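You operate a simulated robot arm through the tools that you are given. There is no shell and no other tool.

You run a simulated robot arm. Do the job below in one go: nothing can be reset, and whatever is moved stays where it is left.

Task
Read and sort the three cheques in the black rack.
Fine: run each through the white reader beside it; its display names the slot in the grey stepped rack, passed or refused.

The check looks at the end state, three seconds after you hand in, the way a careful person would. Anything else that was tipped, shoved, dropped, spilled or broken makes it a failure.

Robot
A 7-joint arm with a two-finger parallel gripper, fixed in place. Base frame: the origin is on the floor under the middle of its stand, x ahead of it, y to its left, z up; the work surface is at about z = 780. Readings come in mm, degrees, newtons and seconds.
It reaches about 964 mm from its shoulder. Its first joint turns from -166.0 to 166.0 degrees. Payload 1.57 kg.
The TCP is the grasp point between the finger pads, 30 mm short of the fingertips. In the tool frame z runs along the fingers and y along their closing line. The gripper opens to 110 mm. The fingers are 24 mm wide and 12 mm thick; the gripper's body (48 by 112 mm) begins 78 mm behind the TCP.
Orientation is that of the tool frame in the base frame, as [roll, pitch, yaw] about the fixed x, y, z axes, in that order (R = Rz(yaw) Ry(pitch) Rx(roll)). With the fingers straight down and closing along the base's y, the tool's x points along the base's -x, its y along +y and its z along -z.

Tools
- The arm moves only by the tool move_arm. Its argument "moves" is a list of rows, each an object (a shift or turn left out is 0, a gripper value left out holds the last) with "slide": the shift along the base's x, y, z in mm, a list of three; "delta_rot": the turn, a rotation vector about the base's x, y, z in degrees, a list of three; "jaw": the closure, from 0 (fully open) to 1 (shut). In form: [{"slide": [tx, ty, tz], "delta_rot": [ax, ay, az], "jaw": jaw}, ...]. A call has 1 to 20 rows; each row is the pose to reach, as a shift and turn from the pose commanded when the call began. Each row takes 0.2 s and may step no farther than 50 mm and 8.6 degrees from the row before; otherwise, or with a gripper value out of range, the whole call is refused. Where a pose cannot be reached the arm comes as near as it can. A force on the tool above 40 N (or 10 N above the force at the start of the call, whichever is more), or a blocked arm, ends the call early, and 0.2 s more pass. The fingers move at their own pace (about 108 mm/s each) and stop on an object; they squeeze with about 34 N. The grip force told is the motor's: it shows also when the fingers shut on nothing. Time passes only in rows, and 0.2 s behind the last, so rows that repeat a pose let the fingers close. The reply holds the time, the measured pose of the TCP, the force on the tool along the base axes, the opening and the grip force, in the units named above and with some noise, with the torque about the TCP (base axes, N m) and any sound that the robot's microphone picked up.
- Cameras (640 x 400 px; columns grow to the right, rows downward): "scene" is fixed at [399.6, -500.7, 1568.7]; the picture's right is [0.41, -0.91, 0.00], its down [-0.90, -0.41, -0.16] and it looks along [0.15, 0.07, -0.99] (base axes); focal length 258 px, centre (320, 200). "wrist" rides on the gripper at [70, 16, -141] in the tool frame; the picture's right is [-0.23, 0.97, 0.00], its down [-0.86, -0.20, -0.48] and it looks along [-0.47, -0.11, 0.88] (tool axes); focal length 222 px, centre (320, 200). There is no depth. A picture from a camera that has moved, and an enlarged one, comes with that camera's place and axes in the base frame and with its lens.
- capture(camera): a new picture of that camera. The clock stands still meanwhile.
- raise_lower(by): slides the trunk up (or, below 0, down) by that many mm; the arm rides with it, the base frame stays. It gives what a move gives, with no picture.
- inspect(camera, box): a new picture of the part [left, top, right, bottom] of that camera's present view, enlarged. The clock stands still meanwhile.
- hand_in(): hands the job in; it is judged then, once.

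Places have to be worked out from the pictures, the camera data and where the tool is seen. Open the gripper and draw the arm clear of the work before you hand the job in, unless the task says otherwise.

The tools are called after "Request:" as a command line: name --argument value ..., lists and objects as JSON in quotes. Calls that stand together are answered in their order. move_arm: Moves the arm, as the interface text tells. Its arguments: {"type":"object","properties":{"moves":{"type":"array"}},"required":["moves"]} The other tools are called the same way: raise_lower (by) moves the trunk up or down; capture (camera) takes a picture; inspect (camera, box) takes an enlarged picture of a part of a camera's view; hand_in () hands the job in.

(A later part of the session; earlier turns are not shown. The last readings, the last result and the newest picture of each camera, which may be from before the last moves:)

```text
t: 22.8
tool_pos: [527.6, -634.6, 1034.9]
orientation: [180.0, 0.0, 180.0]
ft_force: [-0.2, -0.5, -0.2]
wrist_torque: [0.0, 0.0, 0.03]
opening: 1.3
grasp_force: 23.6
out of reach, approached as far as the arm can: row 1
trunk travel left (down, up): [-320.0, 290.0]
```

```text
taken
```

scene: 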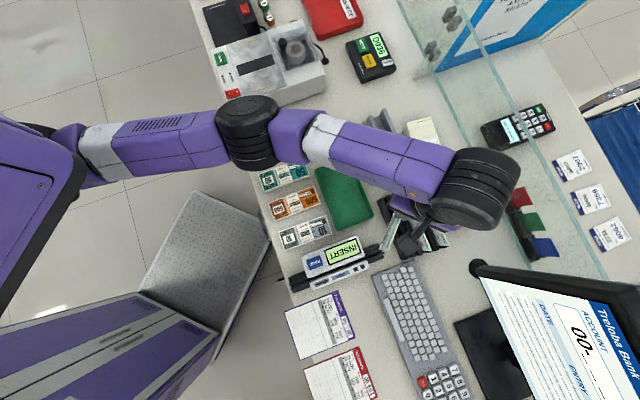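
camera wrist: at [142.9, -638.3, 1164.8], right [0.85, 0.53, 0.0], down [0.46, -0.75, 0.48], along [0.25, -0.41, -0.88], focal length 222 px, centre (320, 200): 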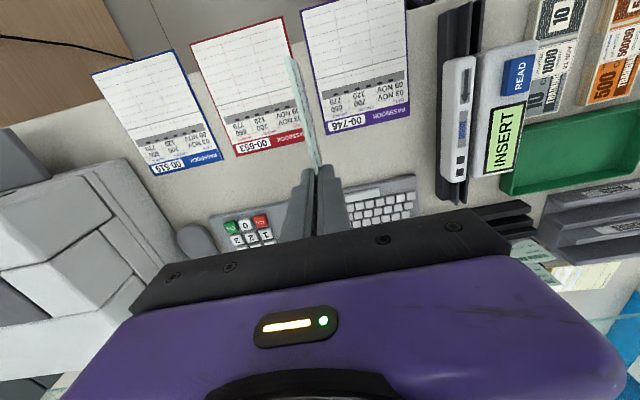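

The elbow is back on the correct (left) side and the target was reached. Now I move to the reader's entry end while turning −45° to line the cheque up with the channel, keeping z≈1034 for now.

Request:
move_arm --moves '[{"slide": [-24, 15, 0], "delta_rot": [0, 0, -4]}, {"slide": [-48, 30, 0], "delta_rot": [0, 0, -8]}, {"slide": [-72, 45, 0], "delta_rot": [0, 0, -12]}, {"slide": [-97, 60, 0], "delta_rot": [0, 0, -16]}, {"slide": [-121, 75, 0], "delta_rot": [0, 0, -20]}, {"slide": [-145, 90, 0], "delta_rot": [0, 0, -24]}, {"slide": [-170, 105, 0], "delta_rot": [0, 0, -28]}, {"slide": [-194, 120, 0], "delta_rot": [0, 0, -32]}, {"slide": [-218, 135, 0], "delta_rot": [0, 0, -36]}, {"slide": [-242, 150, 0], "delta_rot": [0, 0, -40]}, {"slide": [-267, 165, 0], "delta_rot": [0, 0, -45]}, {"slide": [-290.6, 178.6, 0], "delta_rot": [0, 0, -45]}, {"slide": [-290.6, 178.6, 0], "delta_rot": [0, 0, -45]}]'

Request:
capture --camera "wrist"

Request:
capture --camera "scene"

```text
t: 25.6
tool_pos: [235.0, -459.5, 1039.0]
orientation: [180.0, 0.0, 135.0]
ft_force: [-0.5, 0.1, 0.9]
wrist_torque: [-0.02, 0.06, -0.01]
opening: 1.1
grasp_force: 23.5
trunk travel left (down, up): [-320.0, 290.0]
```

```text
taken
camera wrist: at [197.3, -398.9, 1180.4], right [0.85, 0.53, 0.0], down [0.46, -0.75, 0.48], along [0.25, -0.41, -0.88], focal length 222 px, centre (320, 200)
```

wrist: 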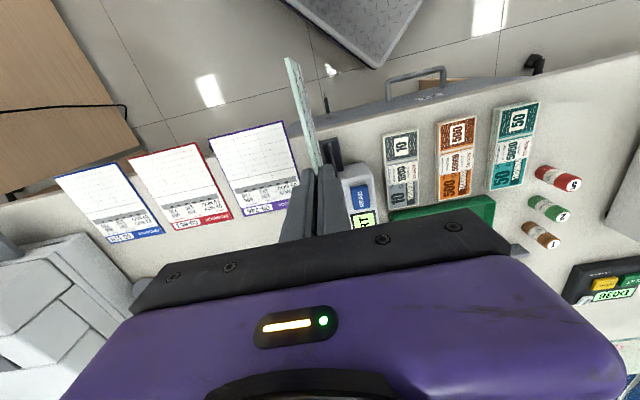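

```text
taken
```

scene: 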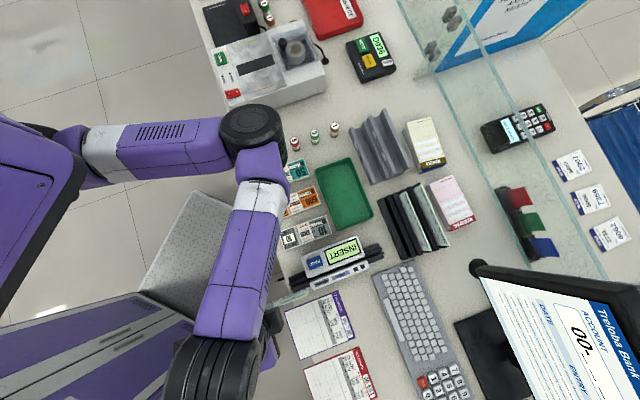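

I zoom in on the hanging cheque relative to the channel entry.

Request:
inspect --camera "wrist" --box '[260, 40, 400, 240]'

Request:
inspect --camera "scene" --box '[250, 230, 390, 330]'

```text
2.00 times, centred on (330, 140) of wrist
camera zoom: at [197.3, -398.9, 1180.4], right [0.85, 0.53, 0.0], down [0.46, -0.75, 0.48], along [0.25, -0.41, -0.88], focal length 444 px, centre (300, 320)
```

zoom: 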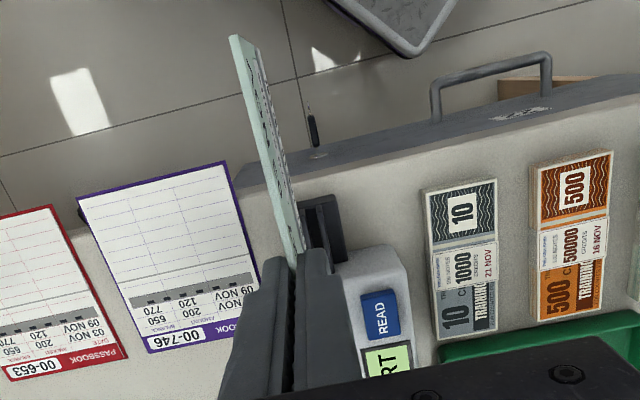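

```text
4.00 times, centred on (320, 280) of scene
camera zoom: at [399.6, -500.7, 1568.7], right [0.41, -0.91, 0.0], down [-0.9, -0.41, -0.16], along [0.15, 0.07, -0.99], focal length 1031 px, centre (320, -120)
```

zoom: 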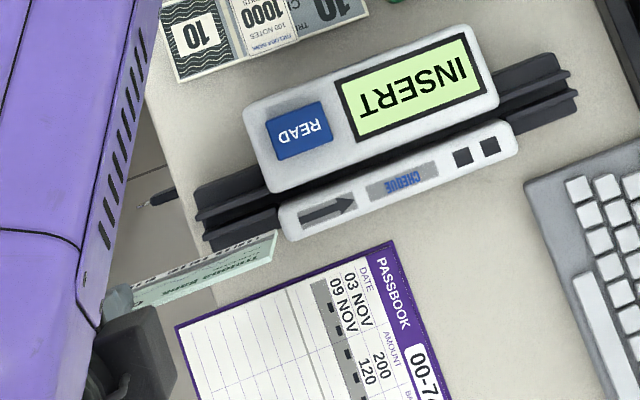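

Request:
inspect --camera "scene" --box '[294, 265, 334, 290]'

Request:
inspect --camera "wrist" --box '[310, 130, 350, 180]'

```text
16.00 times, centred on (314, 278) of scene
camera zoom: at [399.6, -500.7, 1568.7], right [0.41, -0.91, 0.0], down [-0.9, -0.41, -0.16], along [0.15, 0.07, -0.99], focal length 4124 px, centre (416, -1040)
```

zoom: 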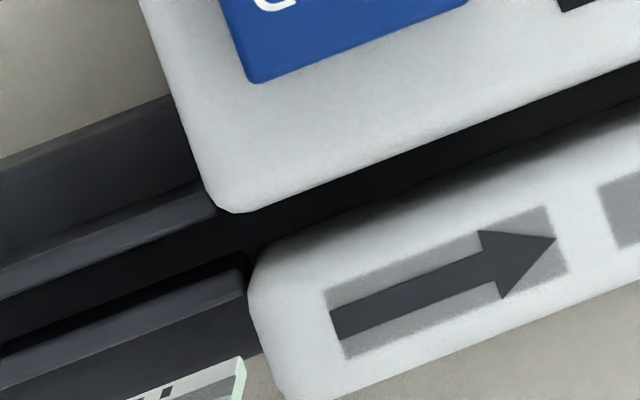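

```text
8.00 times, centred on (330, 155) of wrist
camera zoom: at [197.3, -398.9, 1180.4], right [0.85, 0.53, 0.0], down [0.46, -0.75, 0.48], along [0.25, -0.41, -0.88], focal length 1777 px, centre (240, 560)
```

zoom: 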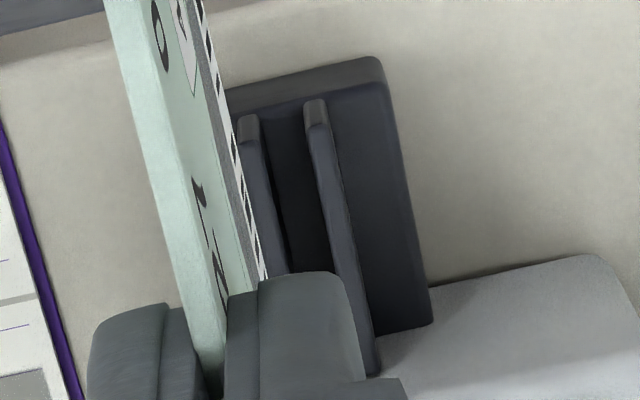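

Groove inner faces are at t≈−150.5 and −160.2 (centre −155.3) and the cheque hangs at t≈−158.2, so I shift +3.2 mm in t, back off 16 mm along s, and lower until the bottom edge is just above the ridges (bottom ≈841).

Request:
move_arm --moves '[{"slide": [-9, 13.6, 0]}, {"slide": [-9, 13.6, -35]}, {"slide": [-9, 13.6, -70]}, {"slide": [-9, 13.6, -105]}, {"slide": [-9, 13.6, -109]}, {"slide": [-9, 13.6, -109]}]'

Request:
inspect --camera "scene" --box '[280, 260, 330, 292]'

Request:
inspect --camera "wrist" --box '[290, 90, 390, 200]'

```text
t: 27.0
tool_pos: [224.8, -445.5, 926.7]
orientation: [179.9, -0.1, 134.9]
ft_force: [0.3, -0.8, -0.3]
wrist_torque: [-0.03, 0.01, 0.03]
opening: 1.1
grasp_force: 23.0
trunk travel left (down, up): [-320.0, 290.0]
```

```text
12.50 times, centred on (305, 276) of scene
camera zoom: at [399.6, -500.7, 1568.7], right [0.41, -0.91, 0.0], down [-0.9, -0.41, -0.16], along [0.15, 0.07, -0.99], focal length 3222 px, centre (508, -750)
```

zoom: 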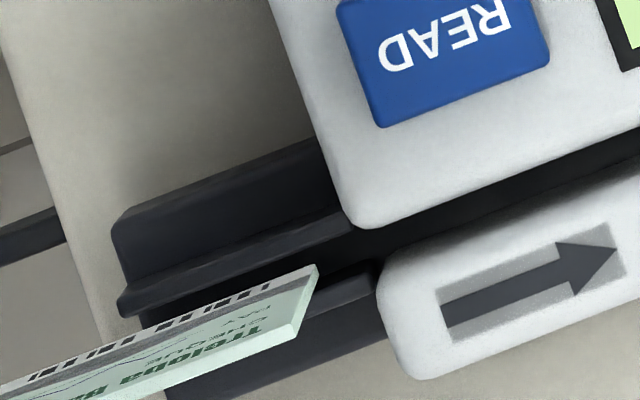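

```text
3.64 times, centred on (340, 145) of wrist
camera zoom: at [188.0, -384.6, 1068.5], right [0.85, 0.53, 0.0], down [0.46, -0.75, 0.48], along [0.25, -0.41, -0.88], focal length 808 px, centre (247, 400)
```

zoom: 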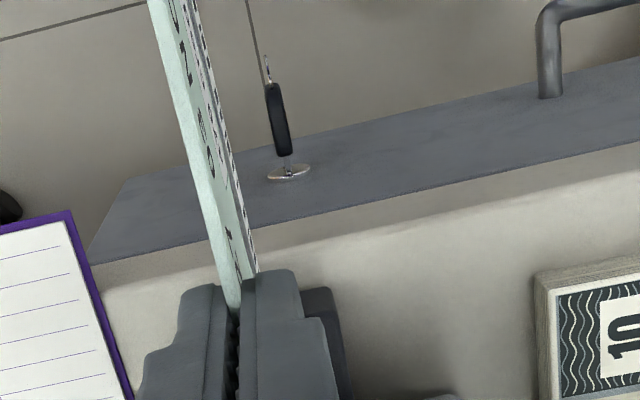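

The cheque's bottom lead corner is at t≈−153.5, parallel to the groove; I shift −1.5 mm in t and lower it into the groove between the guide ridges step by step, watching the force.

Request:
move_arm --moves '[{"slide": [-1.1, -1.1, 0]}, {"slide": [-1.1, -1.1, -10]}, {"slide": [-1.1, -1.1, -20]}, {"slide": [-1.1, -1.1, -25]}, {"slide": [-1.1, -1.1, -25]}]'

Request:
inspect --camera "scene" --box '[280, 260, 330, 292]'

```text
t: 28.2
tool_pos: [224.4, -446.3, 901.1]
orientation: [-180.0, 0.0, 135.0]
ft_force: [-0.3, 0.0, 0.4]
wrist_torque: [-0.02, 0.01, -0.01]
opening: 1.0
grasp_force: 22.8
trunk travel left (down, up): [-320.0, 290.0]
```

```text
12.50 times, centred on (305, 276) of scene
camera zoom: at [399.6, -500.7, 1568.7], right [0.41, -0.91, 0.0], down [-0.9, -0.41, -0.16], along [0.15, 0.07, -0.99], focal length 3222 px, centre (508, -750)
```

zoom: 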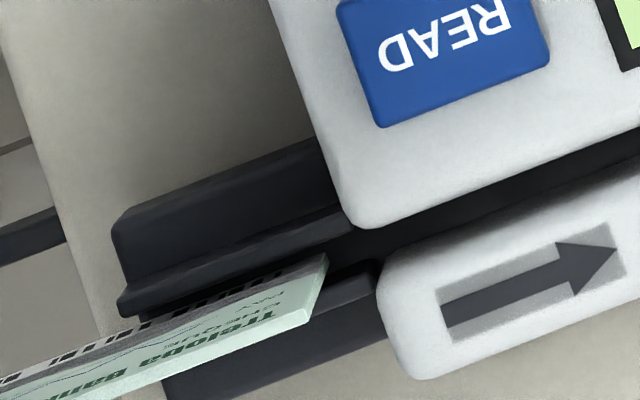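

It is entering the groove with no contact force. I lower further in small steps until I feel the floor or reach TCP z≈888.

Request:
move_arm --moves '[{"slide": [0, 0, -4]}, {"slide": [0, 0, -7]}, {"slide": [0, 0, -10]}, {"slide": [0, 0, -10]}]'

Request:
inspect --camera "scene" --box '[280, 260, 330, 292]'

```text
t: 29.2
tool_pos: [223.2, -446.7, 893.5]
orientation: [-179.8, 0.0, 134.9]
ft_force: [-4.0, 4.5, 18.1]
wrist_torque: [-0.14, -0.26, 0.04]
opening: 1.3
grasp_force: 23.1
trunk travel left (down, up): [-320.0, 290.0]
```

```text
12.50 times, centred on (305, 276) of scene
camera zoom: at [399.6, -500.7, 1568.7], right [0.41, -0.91, 0.0], down [-0.9, -0.41, -0.16], along [0.15, 0.07, -0.99], focal length 3222 px, centre (508, -750)
```

zoom: 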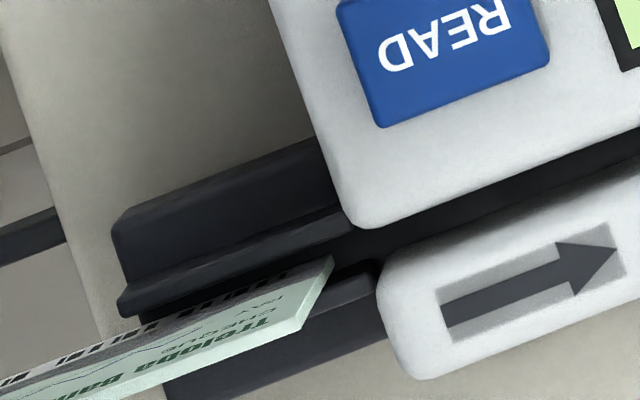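

Floor contact at TCP z≈893.5 (18 N), so the cheque's bottom is seated. I back off 3 mm and swipe it along the arrow (+s) 280 mm through the channel at about 70 mm/s.

Request:
move_arm --moves '[{"slide": [0, 0, 3]}, {"slide": [9.9, -9.9, 3]}, {"slide": [19.8, -19.8, 3]}, {"slide": [29.7, -29.7, 3]}, {"slide": [39.6, -39.6, 3]}, {"slide": [49.5, -49.5, 3]}, {"slide": [59.4, -59.4, 3]}, {"slide": [69.3, -69.3, 3]}, {"slide": [79.2, -79.2, 3]}, {"slide": [89.1, -89.1, 3]}, {"slide": [99, -99, 3]}, {"slide": [109, -109, 3]}, {"slide": [119, -119, 3]}, {"slide": [129, -129, 3]}, {"slide": [139, -139, 3]}, {"slide": [149, -149, 3]}, {"slide": [159, -159, 3]}, {"slide": [169, -169, 3]}, {"slide": [179, -179, 3]}, {"slide": [189, -189, 3]}]'

Request:
capture --camera "scene"

Request:
capture --camera "wrist"

```text
t: 33.4
tool_pos: [413.6, -637.1, 894.7]
orientation: [180.0, 0.0, 135.0]
ft_force: [0.2, -0.6, -0.4]
wrist_torque: [-0.03, 0.0, -0.03]
opening: 1.0
grasp_force: 23.0
trunk travel left (down, up): [-320.0, 290.0]
```

```text
taken
```

scene: 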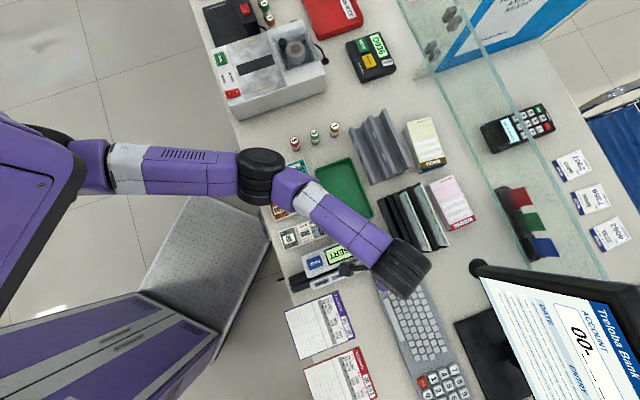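

```text
taken
camera wrist: at [376.7, -574.9, 1036.0], right [0.85, 0.53, 0.0], down [0.46, -0.75, 0.48], along [0.25, -0.41, -0.88], focal length 222 px, centre (320, 200)
```

wrist: 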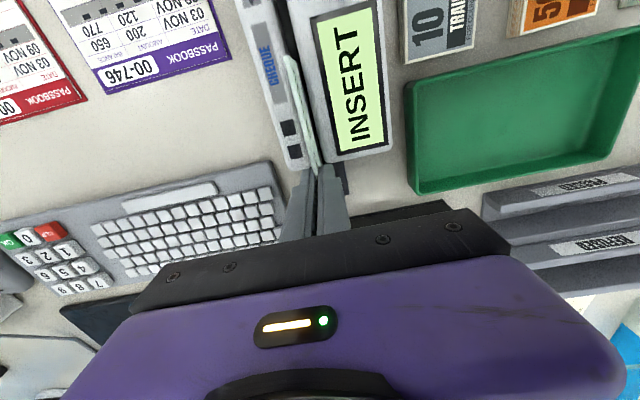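

The swipe ran freely but the display still says INSERT. Before trying anything else I look closely at the reader, the display and the rack front.

Request:
inspect --camera "wrist" --box '[220, 0, 420, 200]'

Request:
inspect --camera "scene" --box '[340, 175, 460, 270]'

Request:
inspect --camera "scene" --box '[290, 235, 390, 300]'

```text
2.00 times, centred on (320, 100) of wrist
camera zoom: at [376.7, -574.9, 1036.0], right [0.85, 0.53, 0.0], down [0.46, -0.75, 0.48], along [0.25, -0.41, -0.88], focal length 444 px, centre (320, 400)
```

zoom: 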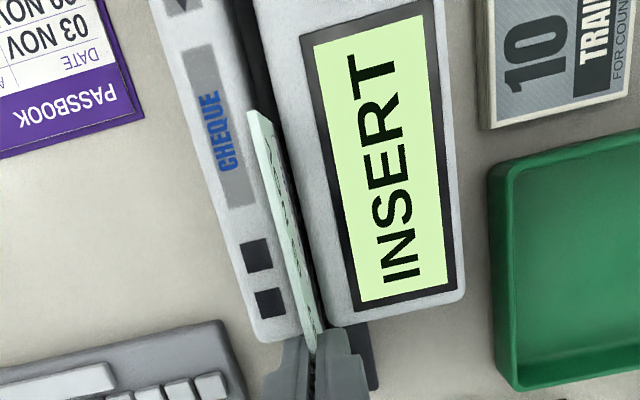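

```text
4.21 times, centred on (400, 222) of scene
camera zoom: at [399.6, -500.7, 1568.7], right [0.41, -0.91, 0.0], down [-0.9, -0.41, -0.16], along [0.15, 0.07, -0.99], focal length 1085 px, centre (-17, 105)
```

zoom: 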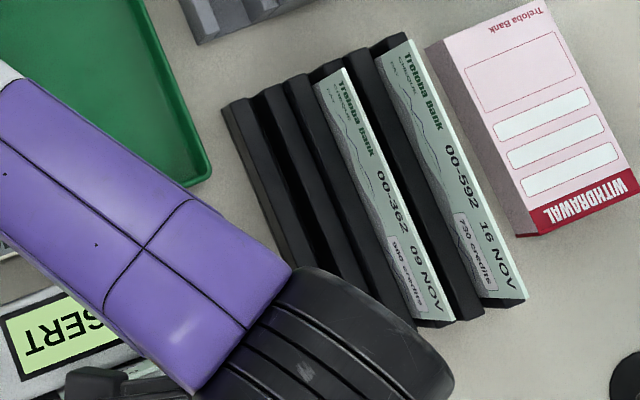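

```text
6.15 times, centred on (340, 268) of scene
camera zoom: at [399.6, -500.7, 1568.7], right [0.41, -0.91, 0.0], down [-0.9, -0.41, -0.16], along [0.15, 0.07, -0.99], focal length 1586 px, centre (197, -215)
```

zoom: 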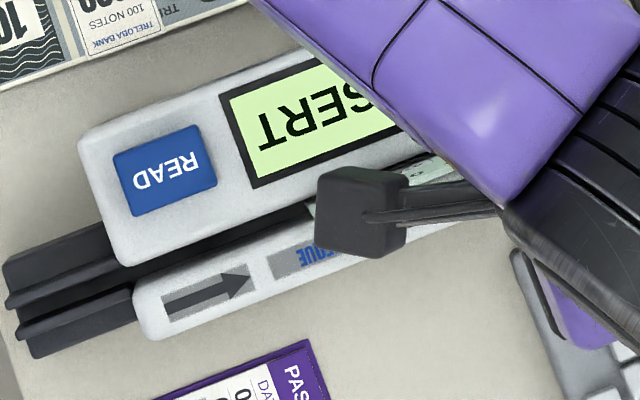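

No change on the display yet. I slide the cheque back so its centre sits at the reader's middle (s≈654), still seated, to see whether the reader reacts to a fully inserted cheque.

Request:
move_arm --moves '[{"slide": [-10, 10, 0]}, {"slide": [-20, 20, 0]}, {"slide": [-30, 30, 0]}, {"slide": [-40, 40, 0]}, {"slide": [-50, 50, 0]}, {"slide": [-63, 63, 0]}, {"slide": [-63, 63, -1]}, {"slide": [-63, 63, -2]}]'

Request:
capture --camera "wrist"

Request:
inspect --camera "scene" --box '[270, 220, 400, 310]'

```text
t: 35.2
tool_pos: [351.0, -573.5, 893.5]
orientation: [-179.9, 0.0, 135.0]
ft_force: [0.0, -0.3, 3.2]
wrist_torque: [0.05, 0.07, -0.02]
opening: 1.5
grasp_force: 23.7
trunk travel left (down, up): [-320.0, 290.0]
```

```text
taken
camera wrist: at [312.6, -512.3, 1035.6], right [0.85, 0.53, 0.0], down [0.46, -0.75, 0.48], along [0.25, -0.41, -0.88], focal length 222 px, centre (320, 200)
```

wrist: 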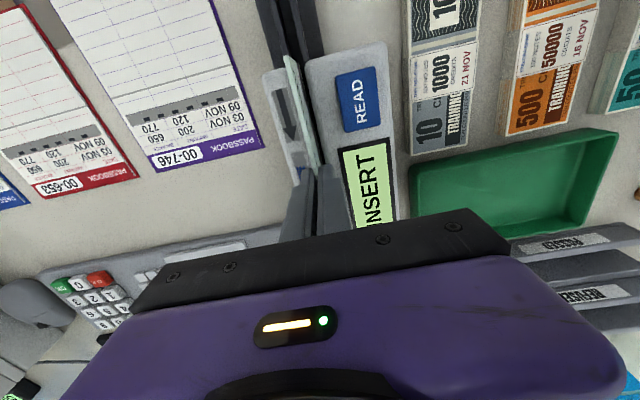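

```text
4.44 times, centred on (335, 265) of scene
camera zoom: at [399.6, -500.7, 1568.7], right [0.41, -0.91, 0.0], down [-0.9, -0.41, -0.16], along [0.15, 0.07, -0.99], focal length 1146 px, centre (253, -89)
```

zoom: 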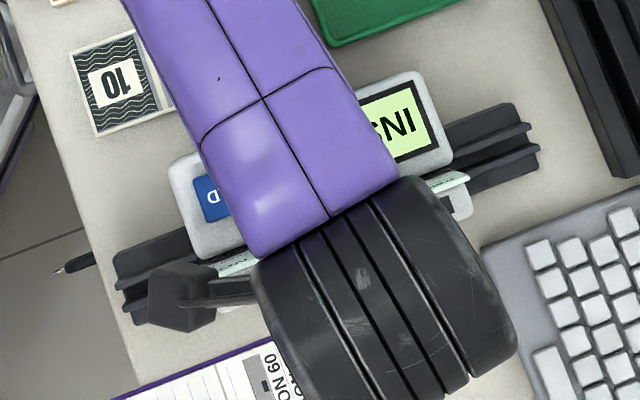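

Still INSERT with the cheque seated mid-reader. I inspect the rack's front wall height (to know how far a full run-through could go) before deciding the next test.

Request:
inspect --camera "scene" --box '[375, 178, 425, 218]'

Request:
inspect --camera "scene" --box '[385, 225, 440, 270]'

Request:
inspect --camera "wrist" --box '[240, 40, 400, 220]'

```text
10.00 times, centred on (400, 198) of scene
camera zoom: at [399.6, -500.7, 1568.7], right [0.41, -0.91, 0.0], down [-0.9, -0.41, -0.16], along [0.15, 0.07, -0.99], focal length 2578 px, centre (-480, 220)
```

zoom: 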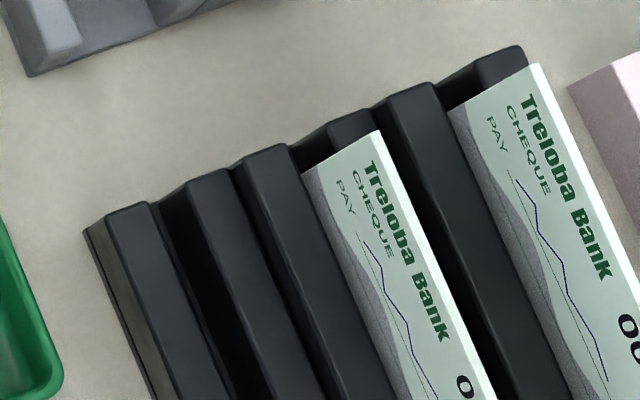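

```text
8.89 times, centred on (412, 248) of scene
camera zoom: at [399.6, -500.7, 1568.7], right [0.41, -0.91, 0.0], down [-0.9, -0.41, -0.16], along [0.15, 0.07, -0.99], focal length 2291 px, centre (-502, -222)
```

zoom: 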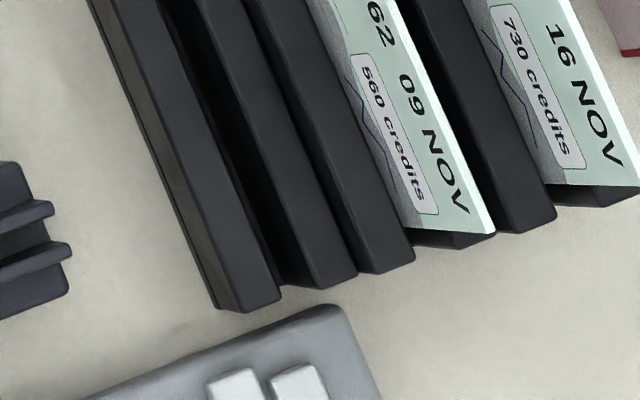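

```text
2.22 times, centred on (320, 130) of wrist
camera zoom: at [312.6, -512.3, 1035.6], right [0.85, 0.53, 0.0], down [0.46, -0.75, 0.48], along [0.25, -0.41, -0.88], focal length 494 px, centre (320, 356)
```

zoom: 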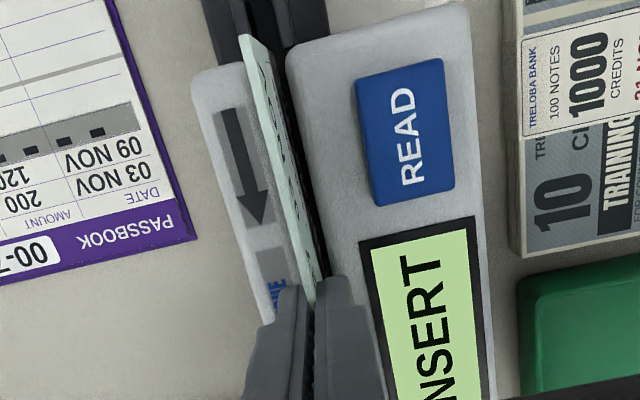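

Rack walls and cheque 2 would block a much longer run, so next I test the raised blue READ key: I release the cheque standing in the slot at the reader's middle and rise clear.

Request:
move_arm --moves '[{"slide": [0, 0, 0.5], "jaw": 0.95}, {"slide": [0, 0, 0.5], "jaw": 0.85}, {"slide": [0, 0, 0.5], "jaw": 0.74}, {"slide": [0, 0, 20]}, {"slide": [0, 0, 50]}, {"slide": [0, 0, 75]}]'

Request:
capture --camera "wrist"

```text
t: 36.6
tool_pos: [351.4, -573.8, 966.2]
orientation: [179.9, 0.0, 135.0]
ft_force: [0.1, -1.4, 0.4]
wrist_torque: [0.02, 0.03, 0.02]
opening: 28.5
grasp_force: 0.1
trunk travel left (down, up): [-320.0, 290.0]
```

```text
taken
camera wrist: at [314.2, -512.2, 1107.8], right [0.85, 0.53, 0.0], down [0.46, -0.75, 0.48], along [0.25, -0.41, -0.88], focal length 222 px, centre (320, 200)
```

wrist: 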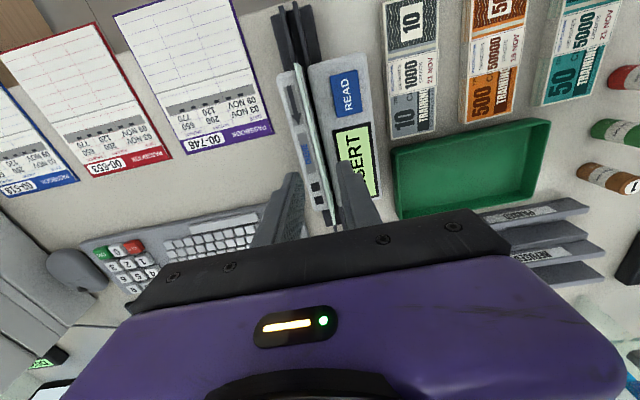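

The cheque stands in the slot on its own; display still INSERT. I close the fingers and move above the READ key (≈(346.4,−509.7), top z≈854), stopping ~10 mm above it.

Request:
move_arm --moves '[{"slide": [-2, 32, 0], "jaw": 1.0}, {"slide": [-5, 64, 0]}, {"slide": [-5, 64, -25]}, {"slide": [-5, 64, -50]}, {"slide": [-5, 64, -70]}, {"slide": [-5, 64, -70]}]'

Request:
inspect --camera "wrist" --box '[220, 60, 420, 240]'

Request:
inspect --camera "scene" --box '[270, 220, 400, 310]'

```text
t: 38.0
tool_pos: [347.9, -510.0, 896.4]
orientation: [180.0, 0.0, 135.0]
ft_force: [-1.0, 0.2, -0.4]
wrist_torque: [0.02, 0.0, -0.04]
opening: 0.0
grasp_force: 21.5
trunk travel left (down, up): [-320.0, 290.0]
```

```text
2.22 times, centred on (320, 150) of wrist
camera zoom: at [310.3, -448.7, 1038.5], right [0.85, 0.53, 0.0], down [0.46, -0.75, 0.48], along [0.25, -0.41, -0.88], focal length 494 px, centre (320, 311)
```

zoom: 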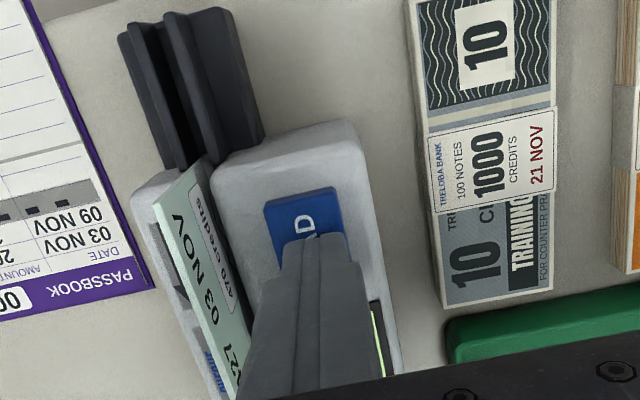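

```text
4.44 times, centred on (335, 265) of scene
camera zoom: at [399.6, -500.7, 1568.7], right [0.41, -0.91, 0.0], down [-0.9, -0.41, -0.16], along [0.15, 0.07, -0.99], focal length 1146 px, centre (253, -89)
```

zoom: 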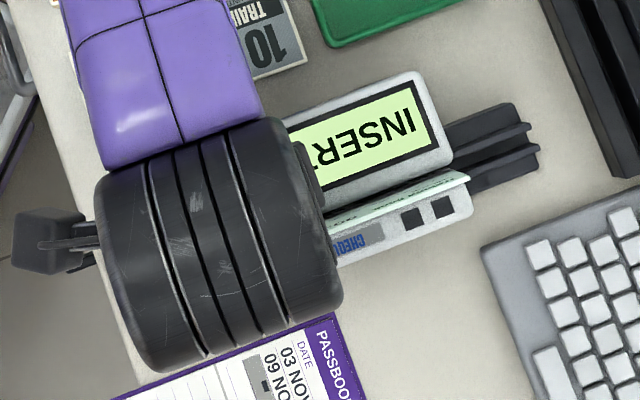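

Fingertips are right over the READ key and the scene camera sees the display. I press down in small steps.

Request:
move_arm --moves '[{"slide": [0, 0, -6]}, {"slide": [0, 0, -9]}, {"slide": [0, 0, -11]}, {"slide": [0, 0, -12.5]}]'

Request:
inspect --camera "scene" --box '[270, 220, 400, 310]'

```text
t: 39.0
tool_pos: [348.0, -508.2, 885.1]
orientation: [-179.9, 0.0, 134.9]
ft_force: [1.6, -2.0, 8.5]
wrist_torque: [-0.02, -0.03, -0.03]
opening: 0.1
grasp_force: 21.1
trunk travel left (down, up): [-320.0, 290.0]
heard: click
```

```text
4.44 times, centred on (335, 265) of scene
camera zoom: at [399.6, -500.7, 1568.7], right [0.41, -0.91, 0.0], down [-0.9, -0.41, -0.16], along [0.15, 0.07, -0.99], focal length 1146 px, centre (253, -89)
```

zoom: 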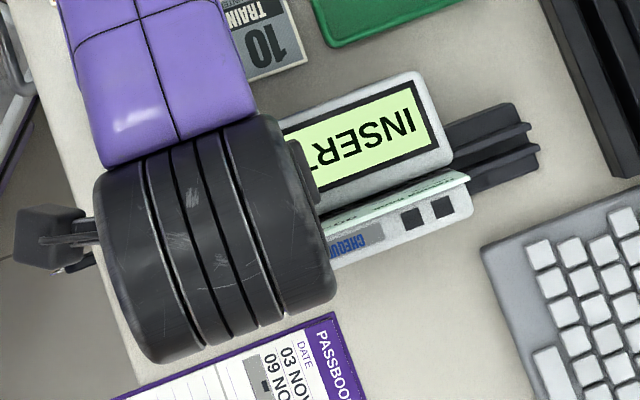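

A click was heard: READ is a real key. I release it by rising and look at the display again.

Request:
move_arm --moves '[{"slide": [0, 0, 4]}, {"slide": [0, 0, 12]}, {"slide": [0, 0, 12]}]'

Request:
inspect --camera "scene" --box '[270, 220, 400, 310]'

```text
t: 39.8
tool_pos: [347.0, -508.0, 896.1]
orientation: [-180.0, 0.0, 134.9]
ft_force: [1.3, 0.4, -0.2]
wrist_torque: [-0.02, -0.01, -0.03]
opening: 0.0
grasp_force: 21.1
trunk travel left (down, up): [-320.0, 290.0]
```

```text
4.44 times, centred on (335, 265) of scene
camera zoom: at [399.6, -500.7, 1568.7], right [0.41, -0.91, 0.0], down [-0.9, -0.41, -0.16], along [0.15, 0.07, -0.99], focal length 1146 px, centre (253, -89)
```

zoom: 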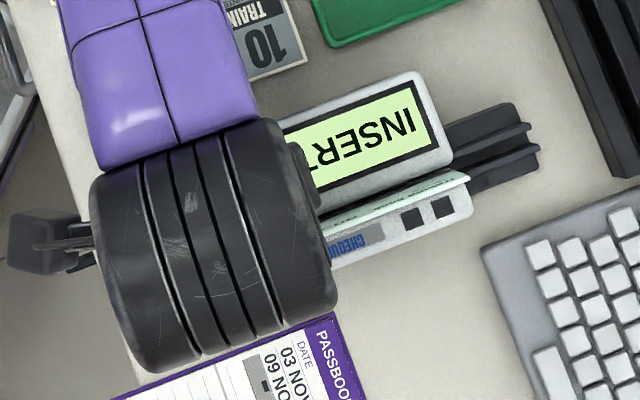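

The display stays INSERT, so perhaps READ arms a pass and the cheque then has to be run through. I re-grip the standing cheque at the same place.

Request:
move_arm --moves '[{"slide": [0, 0, 35], "jaw": 1.0}, {"slide": [0, 0, 70], "jaw": 0.74}, {"slide": [2, -33, 70], "jaw": 0.74}, {"slide": [4, -65, 70], "jaw": 0.74}, {"slide": [4, -65, 40]}, {"slide": [4, -65, 10]}, {"slide": [4, -65, -2.5]}, {"slide": [4, -65, -2.5], "jaw": 0.85}, {"slide": [4, -65, -2.5], "jaw": 1.0}, {"slide": [4, -65, -2.5], "jaw": 1.0}, {"slide": [4, -65, -2.5], "jaw": 1.0}]'

Request:
inspect --camera "wrist" --box '[220, 0, 420, 220]'

```text
t: 42.2
tool_pos: [349.2, -573.9, 894.9]
orientation: [180.0, 0.0, 135.0]
ft_force: [0.6, 0.3, -0.4]
wrist_torque: [0.03, 0.04, -0.02]
opening: 1.3
grasp_force: 23.8
trunk travel left (down, up): [-320.0, 290.0]
```

```text
1.82 times, centred on (320, 110) of wrist
camera zoom: at [312.3, -512.8, 1035.9], right [0.85, 0.53, 0.0], down [0.46, -0.75, 0.48], along [0.25, -0.41, -0.88], focal length 404 px, centre (320, 364)
```

zoom: 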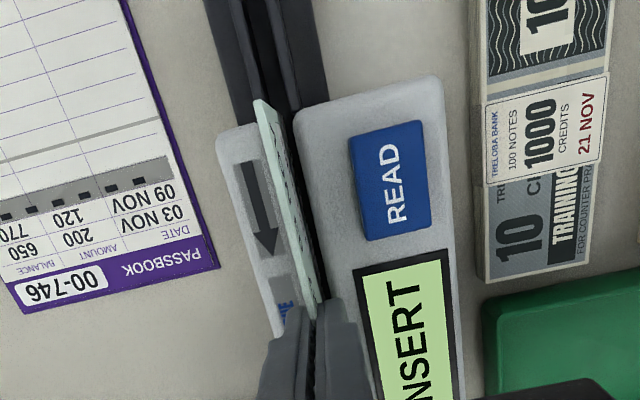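

Cheque held again. I slide it back out of the channel to the entry end (184 mm), still in the guides.

Request:
move_arm --moves '[{"slide": [-13, 13, 0.5]}, {"slide": [-26, 26, 0.5]}, {"slide": [-39, 39, 0.5]}, {"slide": [-52, 52, 0.5]}, {"slide": [-65, 65, 0.5]}, {"slide": [-78, 78, 0.5]}, {"slide": [-91, 91, 0.5]}, {"slide": [-104, 104, 0.5]}, {"slide": [-117, 117, 0.5]}, {"slide": [-130, 130, 0.5]}]'

Request:
inspect --camera "scene" --box '[270, 220, 400, 310]'

```text
t: 44.4
tool_pos: [221.8, -444.2, 895.2]
orientation: [-180.0, 0.1, 135.0]
ft_force: [0.3, -0.1, -0.4]
wrist_torque: [0.01, 0.04, -0.02]
opening: 1.0
grasp_force: 22.9
trunk travel left (down, up): [-320.0, 290.0]
```

```text
4.44 times, centred on (335, 265) of scene
camera zoom: at [399.6, -500.7, 1568.7], right [0.41, -0.91, 0.0], down [-0.9, -0.41, -0.16], along [0.15, 0.07, -0.99], focal length 1146 px, centre (253, -89)
```

zoom: 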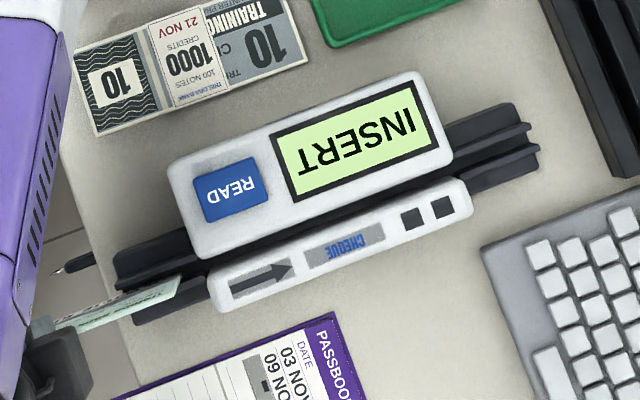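

Now I run it through again at a brisker, steady ~125 mm/s with the bottom edge right on the floor, going a little farther (lead edge just over the rack's low front wall, rising 6 mm at the end).

Request:
move_arm --moves '[{"slide": [0, 0, -1.2]}, {"slide": [17.7, -17.7, -1.2]}, {"slide": [35.4, -35.4, -1.2]}, {"slide": [53.1, -53.1, -1.2]}, {"slide": [70.8, -70.8, -1.2]}, {"slide": [88.5, -88.5, -1.2]}, {"slide": [106.2, -106.2, -1.2]}, {"slide": [123.9, -123.9, -1.2]}, {"slide": [141.6, -141.6, -1.2]}, {"slide": [159.3, -159.3, -1.2]}, {"slide": [177, -177, -1.2]}, {"slide": [194.7, -194.7, 1]}, {"slide": [212, -212, 6]}]'

Request:
capture --camera "wrist"

Request:
inspect --camera "scene" --box '[270, 200, 430, 310]'

```text
t: 47.2
tool_pos: [431.2, -654.7, 899.5]
orientation: [-179.9, 0.0, 135.0]
ft_force: [0.5, -0.8, -0.6]
wrist_torque: [0.0, 0.03, 0.0]
opening: 1.4
grasp_force: 22.1
trunk travel left (down, up): [-320.0, 290.0]
```

```text
taken
camera wrist: at [394.1, -593.7, 1041.1], right [0.85, 0.53, 0.0], down [0.46, -0.75, 0.48], along [0.25, -0.41, -0.88], focal length 222 px, centre (320, 200)
```

wrist: 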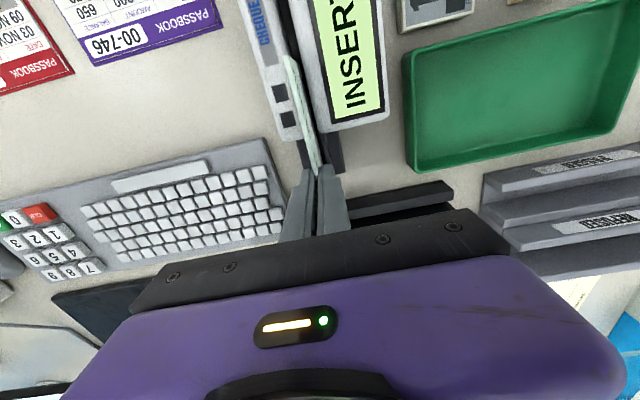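

```text
3.64 times, centred on (350, 255) of scene
camera zoom: at [399.6, -500.7, 1568.7], right [0.41, -0.91, 0.0], down [-0.9, -0.41, -0.16], along [0.15, 0.07, -0.99], focal length 937 px, centre (211, 0)
```

zoom: 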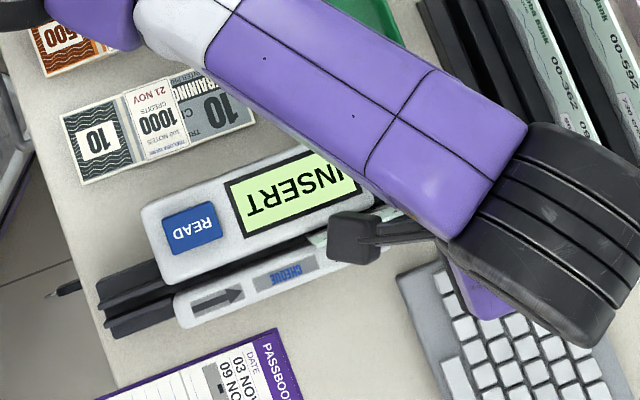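

Still INSERT, but the cheque has not actually left the channel on the exit side. I lift it straight up out of the channel here and check the display.

Request:
move_arm --moves '[{"slide": [0, 0, 15]}, {"slide": [0, 0, 35]}, {"slide": [0, 0, 60]}, {"slide": [0, 0, 75]}, {"slide": [0, 0, 75]}]'

Request:
inspect --camera "scene" --box '[270, 200, 430, 310]'

Request:
capture --camera "wrist"

```text
t: 48.4
tool_pos: [433.1, -654.0, 976.2]
orientation: [180.0, -0.1, 135.0]
ft_force: [1.4, -0.4, 0.2]
wrist_torque: [0.0, -0.04, -0.01]
opening: 1.3
grasp_force: 23.0
trunk travel left (down, up): [-320.0, 290.0]
```

```text
3.64 times, centred on (350, 255) of scene
camera zoom: at [399.6, -500.7, 1568.7], right [0.41, -0.91, 0.0], down [-0.9, -0.41, -0.16], along [0.15, 0.07, -0.99], focal length 937 px, centre (211, 0)
```

zoom: 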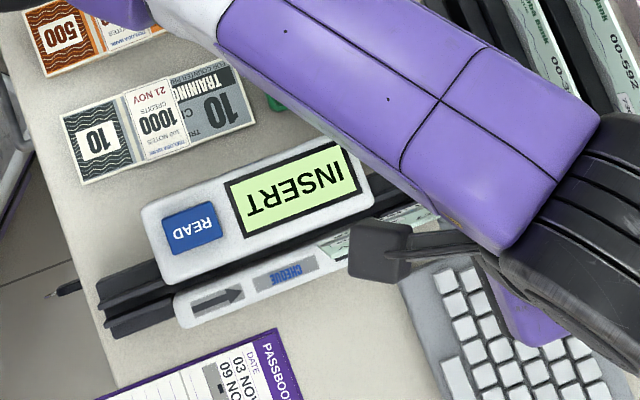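

```text
taken
camera wrist: at [394.9, -593.8, 1117.5], right [0.85, 0.53, 0.0], down [0.46, -0.75, 0.48], along [0.25, -0.41, -0.88], focal length 222 px, centre (320, 200)
```

wrist: 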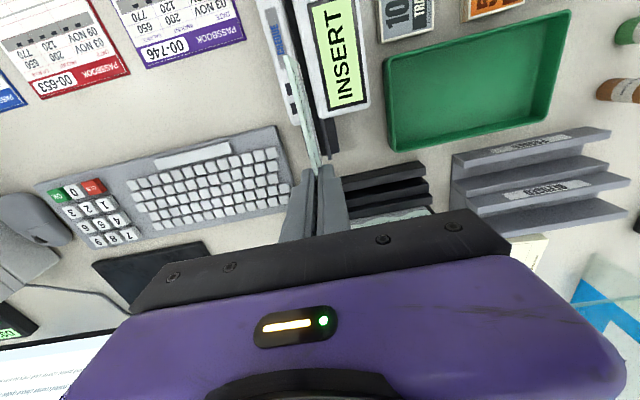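

Still INSERT. I study the reader's markings and both sides in detail for hints on which way the cheque must face or what READ expects.

Request:
inspect --camera "wrist" --box '[250, 0, 380, 150]'

Request:
inspect --camera "scene" --box '[312, 255, 368, 290]'

Request:
inspect --camera "scene" --box '[305, 230, 365, 270]'

```text
2.67 times, centred on (315, 75) of wrist
camera zoom: at [394.9, -593.8, 1117.5], right [0.85, 0.53, 0.0], down [0.46, -0.75, 0.48], along [0.25, -0.41, -0.88], focal length 592 px, centre (333, 533)
```

zoom: 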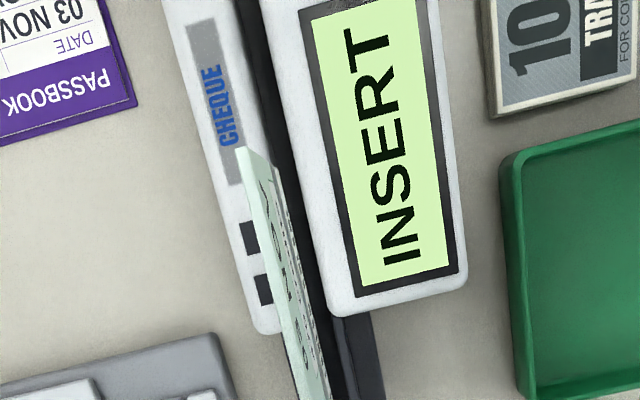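

```text
11.43 times, centred on (340, 272) of scene
camera zoom: at [399.6, -500.7, 1568.7], right [0.41, -0.91, 0.0], down [-0.9, -0.41, -0.16], along [0.15, 0.07, -0.99], focal length 2946 px, centre (91, -629)
```

zoom: 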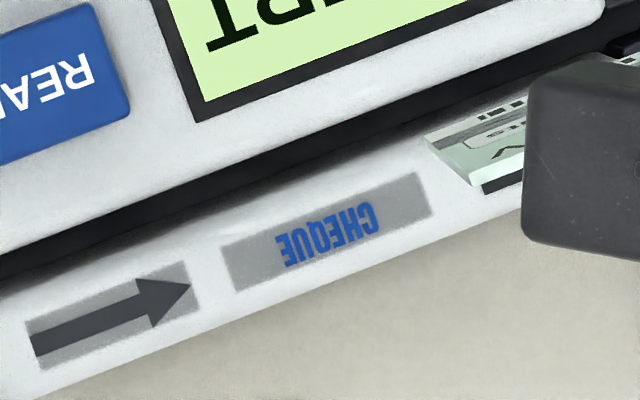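

```text
10.00 times, centred on (335, 250) of scene
camera zoom: at [399.6, -500.7, 1568.7], right [0.41, -0.91, 0.0], down [-0.9, -0.41, -0.16], along [0.15, 0.07, -0.99], focal length 2578 px, centre (170, -300)
```

zoom: 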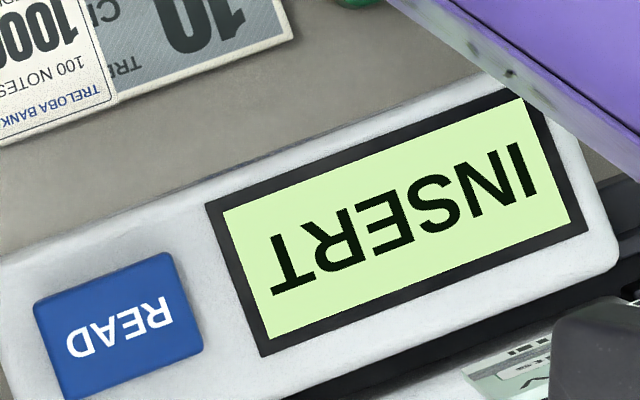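

The two black code-like squares are on the thin body, so the read head may be on that side: the printed code should perhaps face the thin body. I turn the cheque 180° (via +z rotation) while carrying it back toward the entry end, high over the reader.

Request:
move_arm --moves '[{"slide": [-9, 9, 10], "delta_rot": [0, 0, 8.2]}, {"slide": [-18, 18, 14], "delta_rot": [0, 0, 16.4]}, {"slide": [-28, 28, 14], "delta_rot": [0, 0, 24.6]}, {"slide": [-37, 37, 14], "delta_rot": [0, 0, 32.8]}, {"slide": [-47, 47, 14], "delta_rot": [0, 0, 41]}, {"slide": [-56, 56, 14], "delta_rot": [0, 0, 49.2]}, {"slide": [-66, 66, 14], "delta_rot": [0, 0, 57.4]}, {"slide": [-75, 75, 14], "delta_rot": [0, 0, 65.6]}, {"slide": [-84, 84, 14], "delta_rot": [0, 0, 73.8]}, {"slide": [-94, 94, 14], "delta_rot": [0, 0, 82]}, {"slide": [-103, 104, 14], "delta_rot": [0, 0, 90]}]'

Request:
move_arm --moves '[{"slide": [-9, 9, 0], "delta_rot": [0, 0, 8.2]}, {"slide": [-18, 18, 0], "delta_rot": [0, 0, 16.4]}, {"slide": [-28, 28, 0], "delta_rot": [0, 0, 24.6]}, {"slide": [-37, 37, 0], "delta_rot": [0, 0, 32.8]}, {"slide": [-47, 47, 0], "delta_rot": [0, 0, 41]}, {"slide": [-56, 56, 0], "delta_rot": [0, 0, 49.2]}, {"slide": [-66, 66, 0], "delta_rot": [0, 0, 57.4]}, {"slide": [-75, 75, 0], "delta_rot": [0, 0, 65.6]}, {"slide": [-84, 84, 0], "delta_rot": [0, 0, 73.8]}, {"slide": [-94, 94, 0], "delta_rot": [0, 0, 82]}, {"slide": [-103, 104, 0], "delta_rot": [0, 0, 90]}]'

Request:
capture --camera "scene"

Request:
capture --camera "wrist"

```text
t: 50.8
tool_pos: [358.7, -582.9, 980.0]
orientation: [179.9, 0.0, -135.3]
ft_force: [-0.6, -0.1, 0.6]
wrist_torque: [-0.01, -0.04, -0.02]
opening: 1.0
grasp_force: 23.1
out of reach, approached as far as the arm can: row 11
trunk travel left (down, up): [-320.0, 290.0]
```

```text
t: 53.2
tool_pos: [338.7, -701.3, 952.2]
orientation: [180.0, 0.1, -95.8]
ft_force: [-0.1, 0.0, -0.2]
wrist_torque: [-0.02, -0.02, 0.01]
opening: 1.2
grasp_force: 23.3
out of reach, approached as far as the arm can: row 1, 2, 3, 4, 5, 6, 7, 8, 9, 10, 11
trunk travel left (down, up): [-320.0, 290.0]
```

```text
taken
```

scene: 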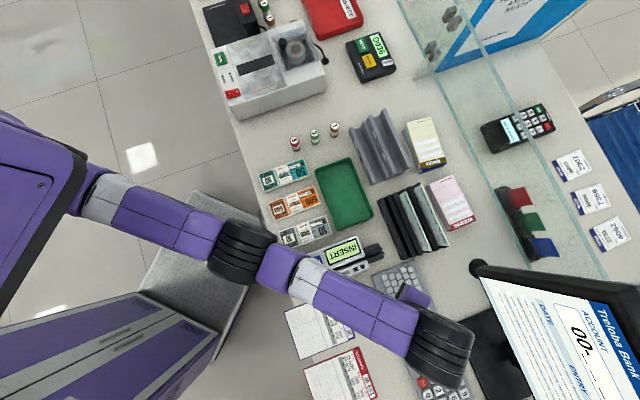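

```text
taken
camera wrist: at [316.1, -768.5, 1093.8], right [-0.95, 0.32, 0.0], down [0.28, 0.83, 0.48], along [0.16, 0.45, -0.88], focal length 222 px, centre (320, 200)
```

wrist: 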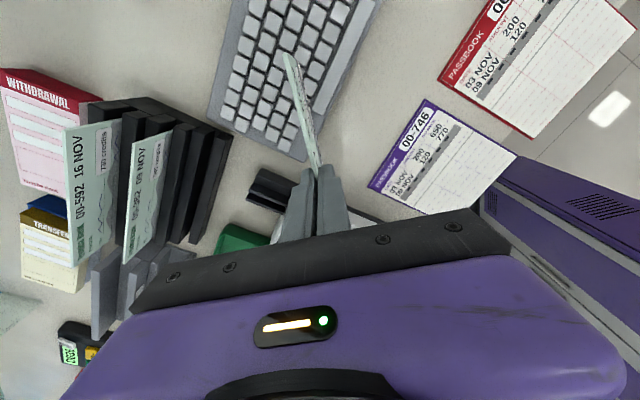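

A wrist-joint limit blocked turning that way and the arm stretched out again (nothing touched). The opposite winding should be free, so I unwind by turning the negative way while moving back inward.

Request:
move_arm --moves '[{"slide": [5, 0, 6], "delta_rot": [0, 0, -8.2]}, {"slide": [12, 0, 12], "delta_rot": [0, 0, -16.4]}, {"slide": [20, 5, 18], "delta_rot": [0, 0, -24.6]}, {"slide": [28, 10, 24], "delta_rot": [0, 0, -32.8]}, {"slide": [36, 18, 30], "delta_rot": [0, 0, -41]}, {"slide": [44, 26, 36], "delta_rot": [0, 0, -49.2]}, {"slide": [52, 34, 38], "delta_rot": [0, 0, -57.4]}, {"slide": [60, 42, 38], "delta_rot": [0, 0, -65.6]}, {"slide": [68, 50, 38], "delta_rot": [0, 0, -73.8]}, {"slide": [75, 56, 38], "delta_rot": [0, 0, -82]}, {"slide": [81, 61, 38], "delta_rot": [0, 0, -90]}]'

Request:
capture --camera "scene"

```text
t: 55.6
tool_pos: [428.1, -640.2, 998.2]
orientation: [180.0, 0.0, 174.1]
ft_force: [-0.1, 0.3, -0.4]
wrist_torque: [-0.03, 0.01, -0.03]
opening: 0.9
grasp_force: 23.1
trunk travel left (down, up): [-320.0, 290.0]
```

```text
taken
```

scene: 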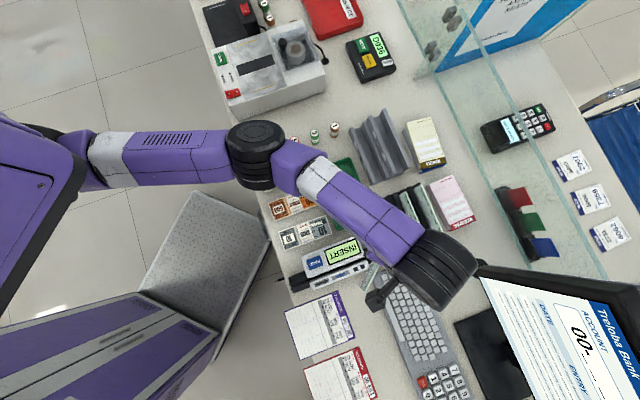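

Recovered with the elbow on the left. I continue turning in the same direction toward yaw −45° while moving back over the reader's entry.

Request:
move_arm --moves '[{"slide": [-7, 7, 0], "delta_rot": [0, 0, -8.2]}, {"slide": [-14, 14, 0], "delta_rot": [0, 0, -16.4]}, {"slide": [-21, 21, 0], "delta_rot": [0, 0, -24.6]}, {"slide": [-28, 28, 0], "delta_rot": [0, 0, -32.8]}, {"slide": [-35, 35, 0], "delta_rot": [0, 0, -41]}, {"slide": [-42, 42, 0], "delta_rot": [0, 0, -49.2]}, {"slide": [-49, 49, 0], "delta_rot": [0, 0, -57.4]}, {"slide": [-56, 56, 0], "delta_rot": [0, 0, -65.6]}, {"slide": [-63, 63, 0], "delta_rot": [0, 0, -73.8]}, {"slide": [-70, 70, 0], "delta_rot": [0, 0, -82]}, {"slide": [-77, 77, 0], "delta_rot": [0, 0, -90.2]}, {"slide": [-84, 84, 0], "delta_rot": [0, 0, -98.4]}, {"slide": [-91, 91, 0], "delta_rot": [0, 0, -106.6]}, {"slide": [-98, 96, 0], "delta_rot": [0, 0, -114.8]}]'

Request:
capture --camera "scene"

```text
t: 58.6
tool_pos: [332.9, -544.5, 999.2]
orientation: [-180.0, -0.1, 59.4]
ft_force: [-1.1, -0.2, -0.7]
wrist_torque: [-0.02, 0.0, -0.01]
opening: 1.2
grasp_force: 23.1
trunk travel left (down, up): [-320.0, 290.0]
```

```text
taken
```

scene: 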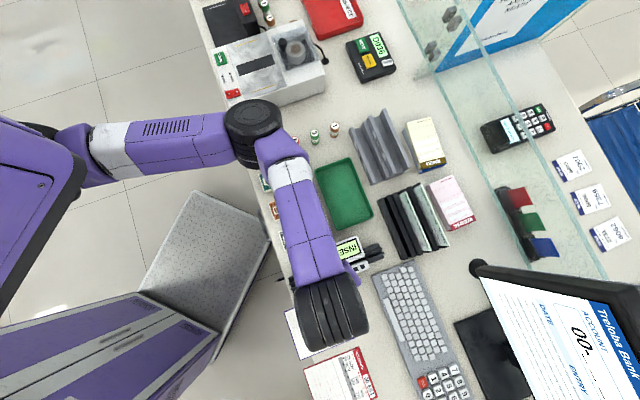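

Request:
move_arm --moves '[{"slide": [-8, 8, 0], "delta_rot": [0, 0, -8]}, {"slide": [-16, 15, 0], "delta_rot": [0, 0, -16]}, {"slide": [-24, 23, 0], "delta_rot": [0, 0, -24]}, {"slide": [-33, 30, 0], "delta_rot": [0, 0, -32]}, {"slide": [-41, 38, 0], "delta_rot": [0, 0, -40]}, {"slide": [-49, 46, 0], "delta_rot": [0, 0, -48]}, {"slide": [-58, 53, 0], "delta_rot": [0, 0, -56]}, {"slide": [-66, 61, 0], "delta_rot": [0, 0, -64]}, {"slide": [-74, 69, 0], "delta_rot": [0, 0, -72]}, {"slide": [-82, 76, 0], "delta_rot": [0, 0, -80]}, {"slide": [-91, 84, 0], "delta_rot": [0, 0, -88]}, {"slide": [-99, 92, 0], "delta_rot": [0, 0, -96]}, {"slide": [-107, 99, 0], "delta_rot": [0, 0, -104.4]}, {"slide": [-107, 99, 0], "delta_rot": [0, 0, -104.4]}]'

Request:
capture --camera "scene"

Request:
capture --camera "wrist"

```text
t: 61.6
tool_pos: [224.1, -446.0, 998.2]
orientation: [-180.0, 0.1, -45.2]
ft_force: [0.6, -0.5, -0.1]
wrist_torque: [-0.01, 0.03, 0.0]
opening: 1.1
grasp_force: 22.9
trunk travel left (down, up): [-320.0, 290.0]
```

```text
taken
```

scene: 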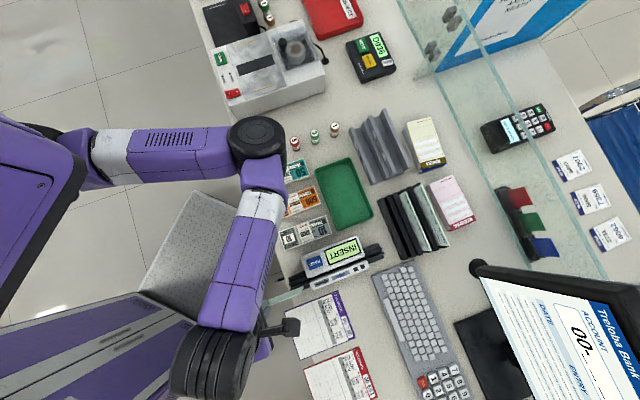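

```text
taken
camera wrist: at [261.9, -506.5, 1139.2], right [-0.85, -0.53, 0.0], down [-0.46, 0.75, 0.48], along [-0.25, 0.41, -0.88], focal length 222 px, centre (320, 200)
```

wrist: 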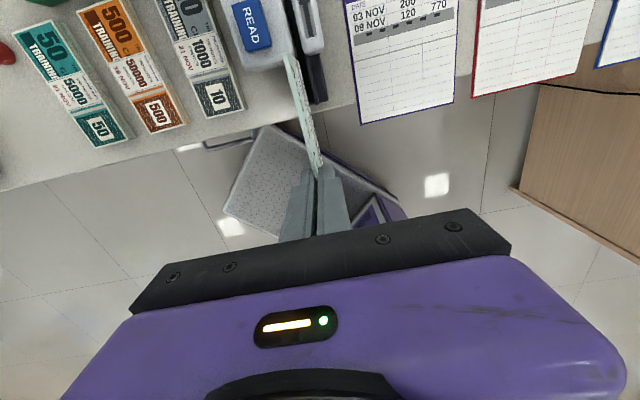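

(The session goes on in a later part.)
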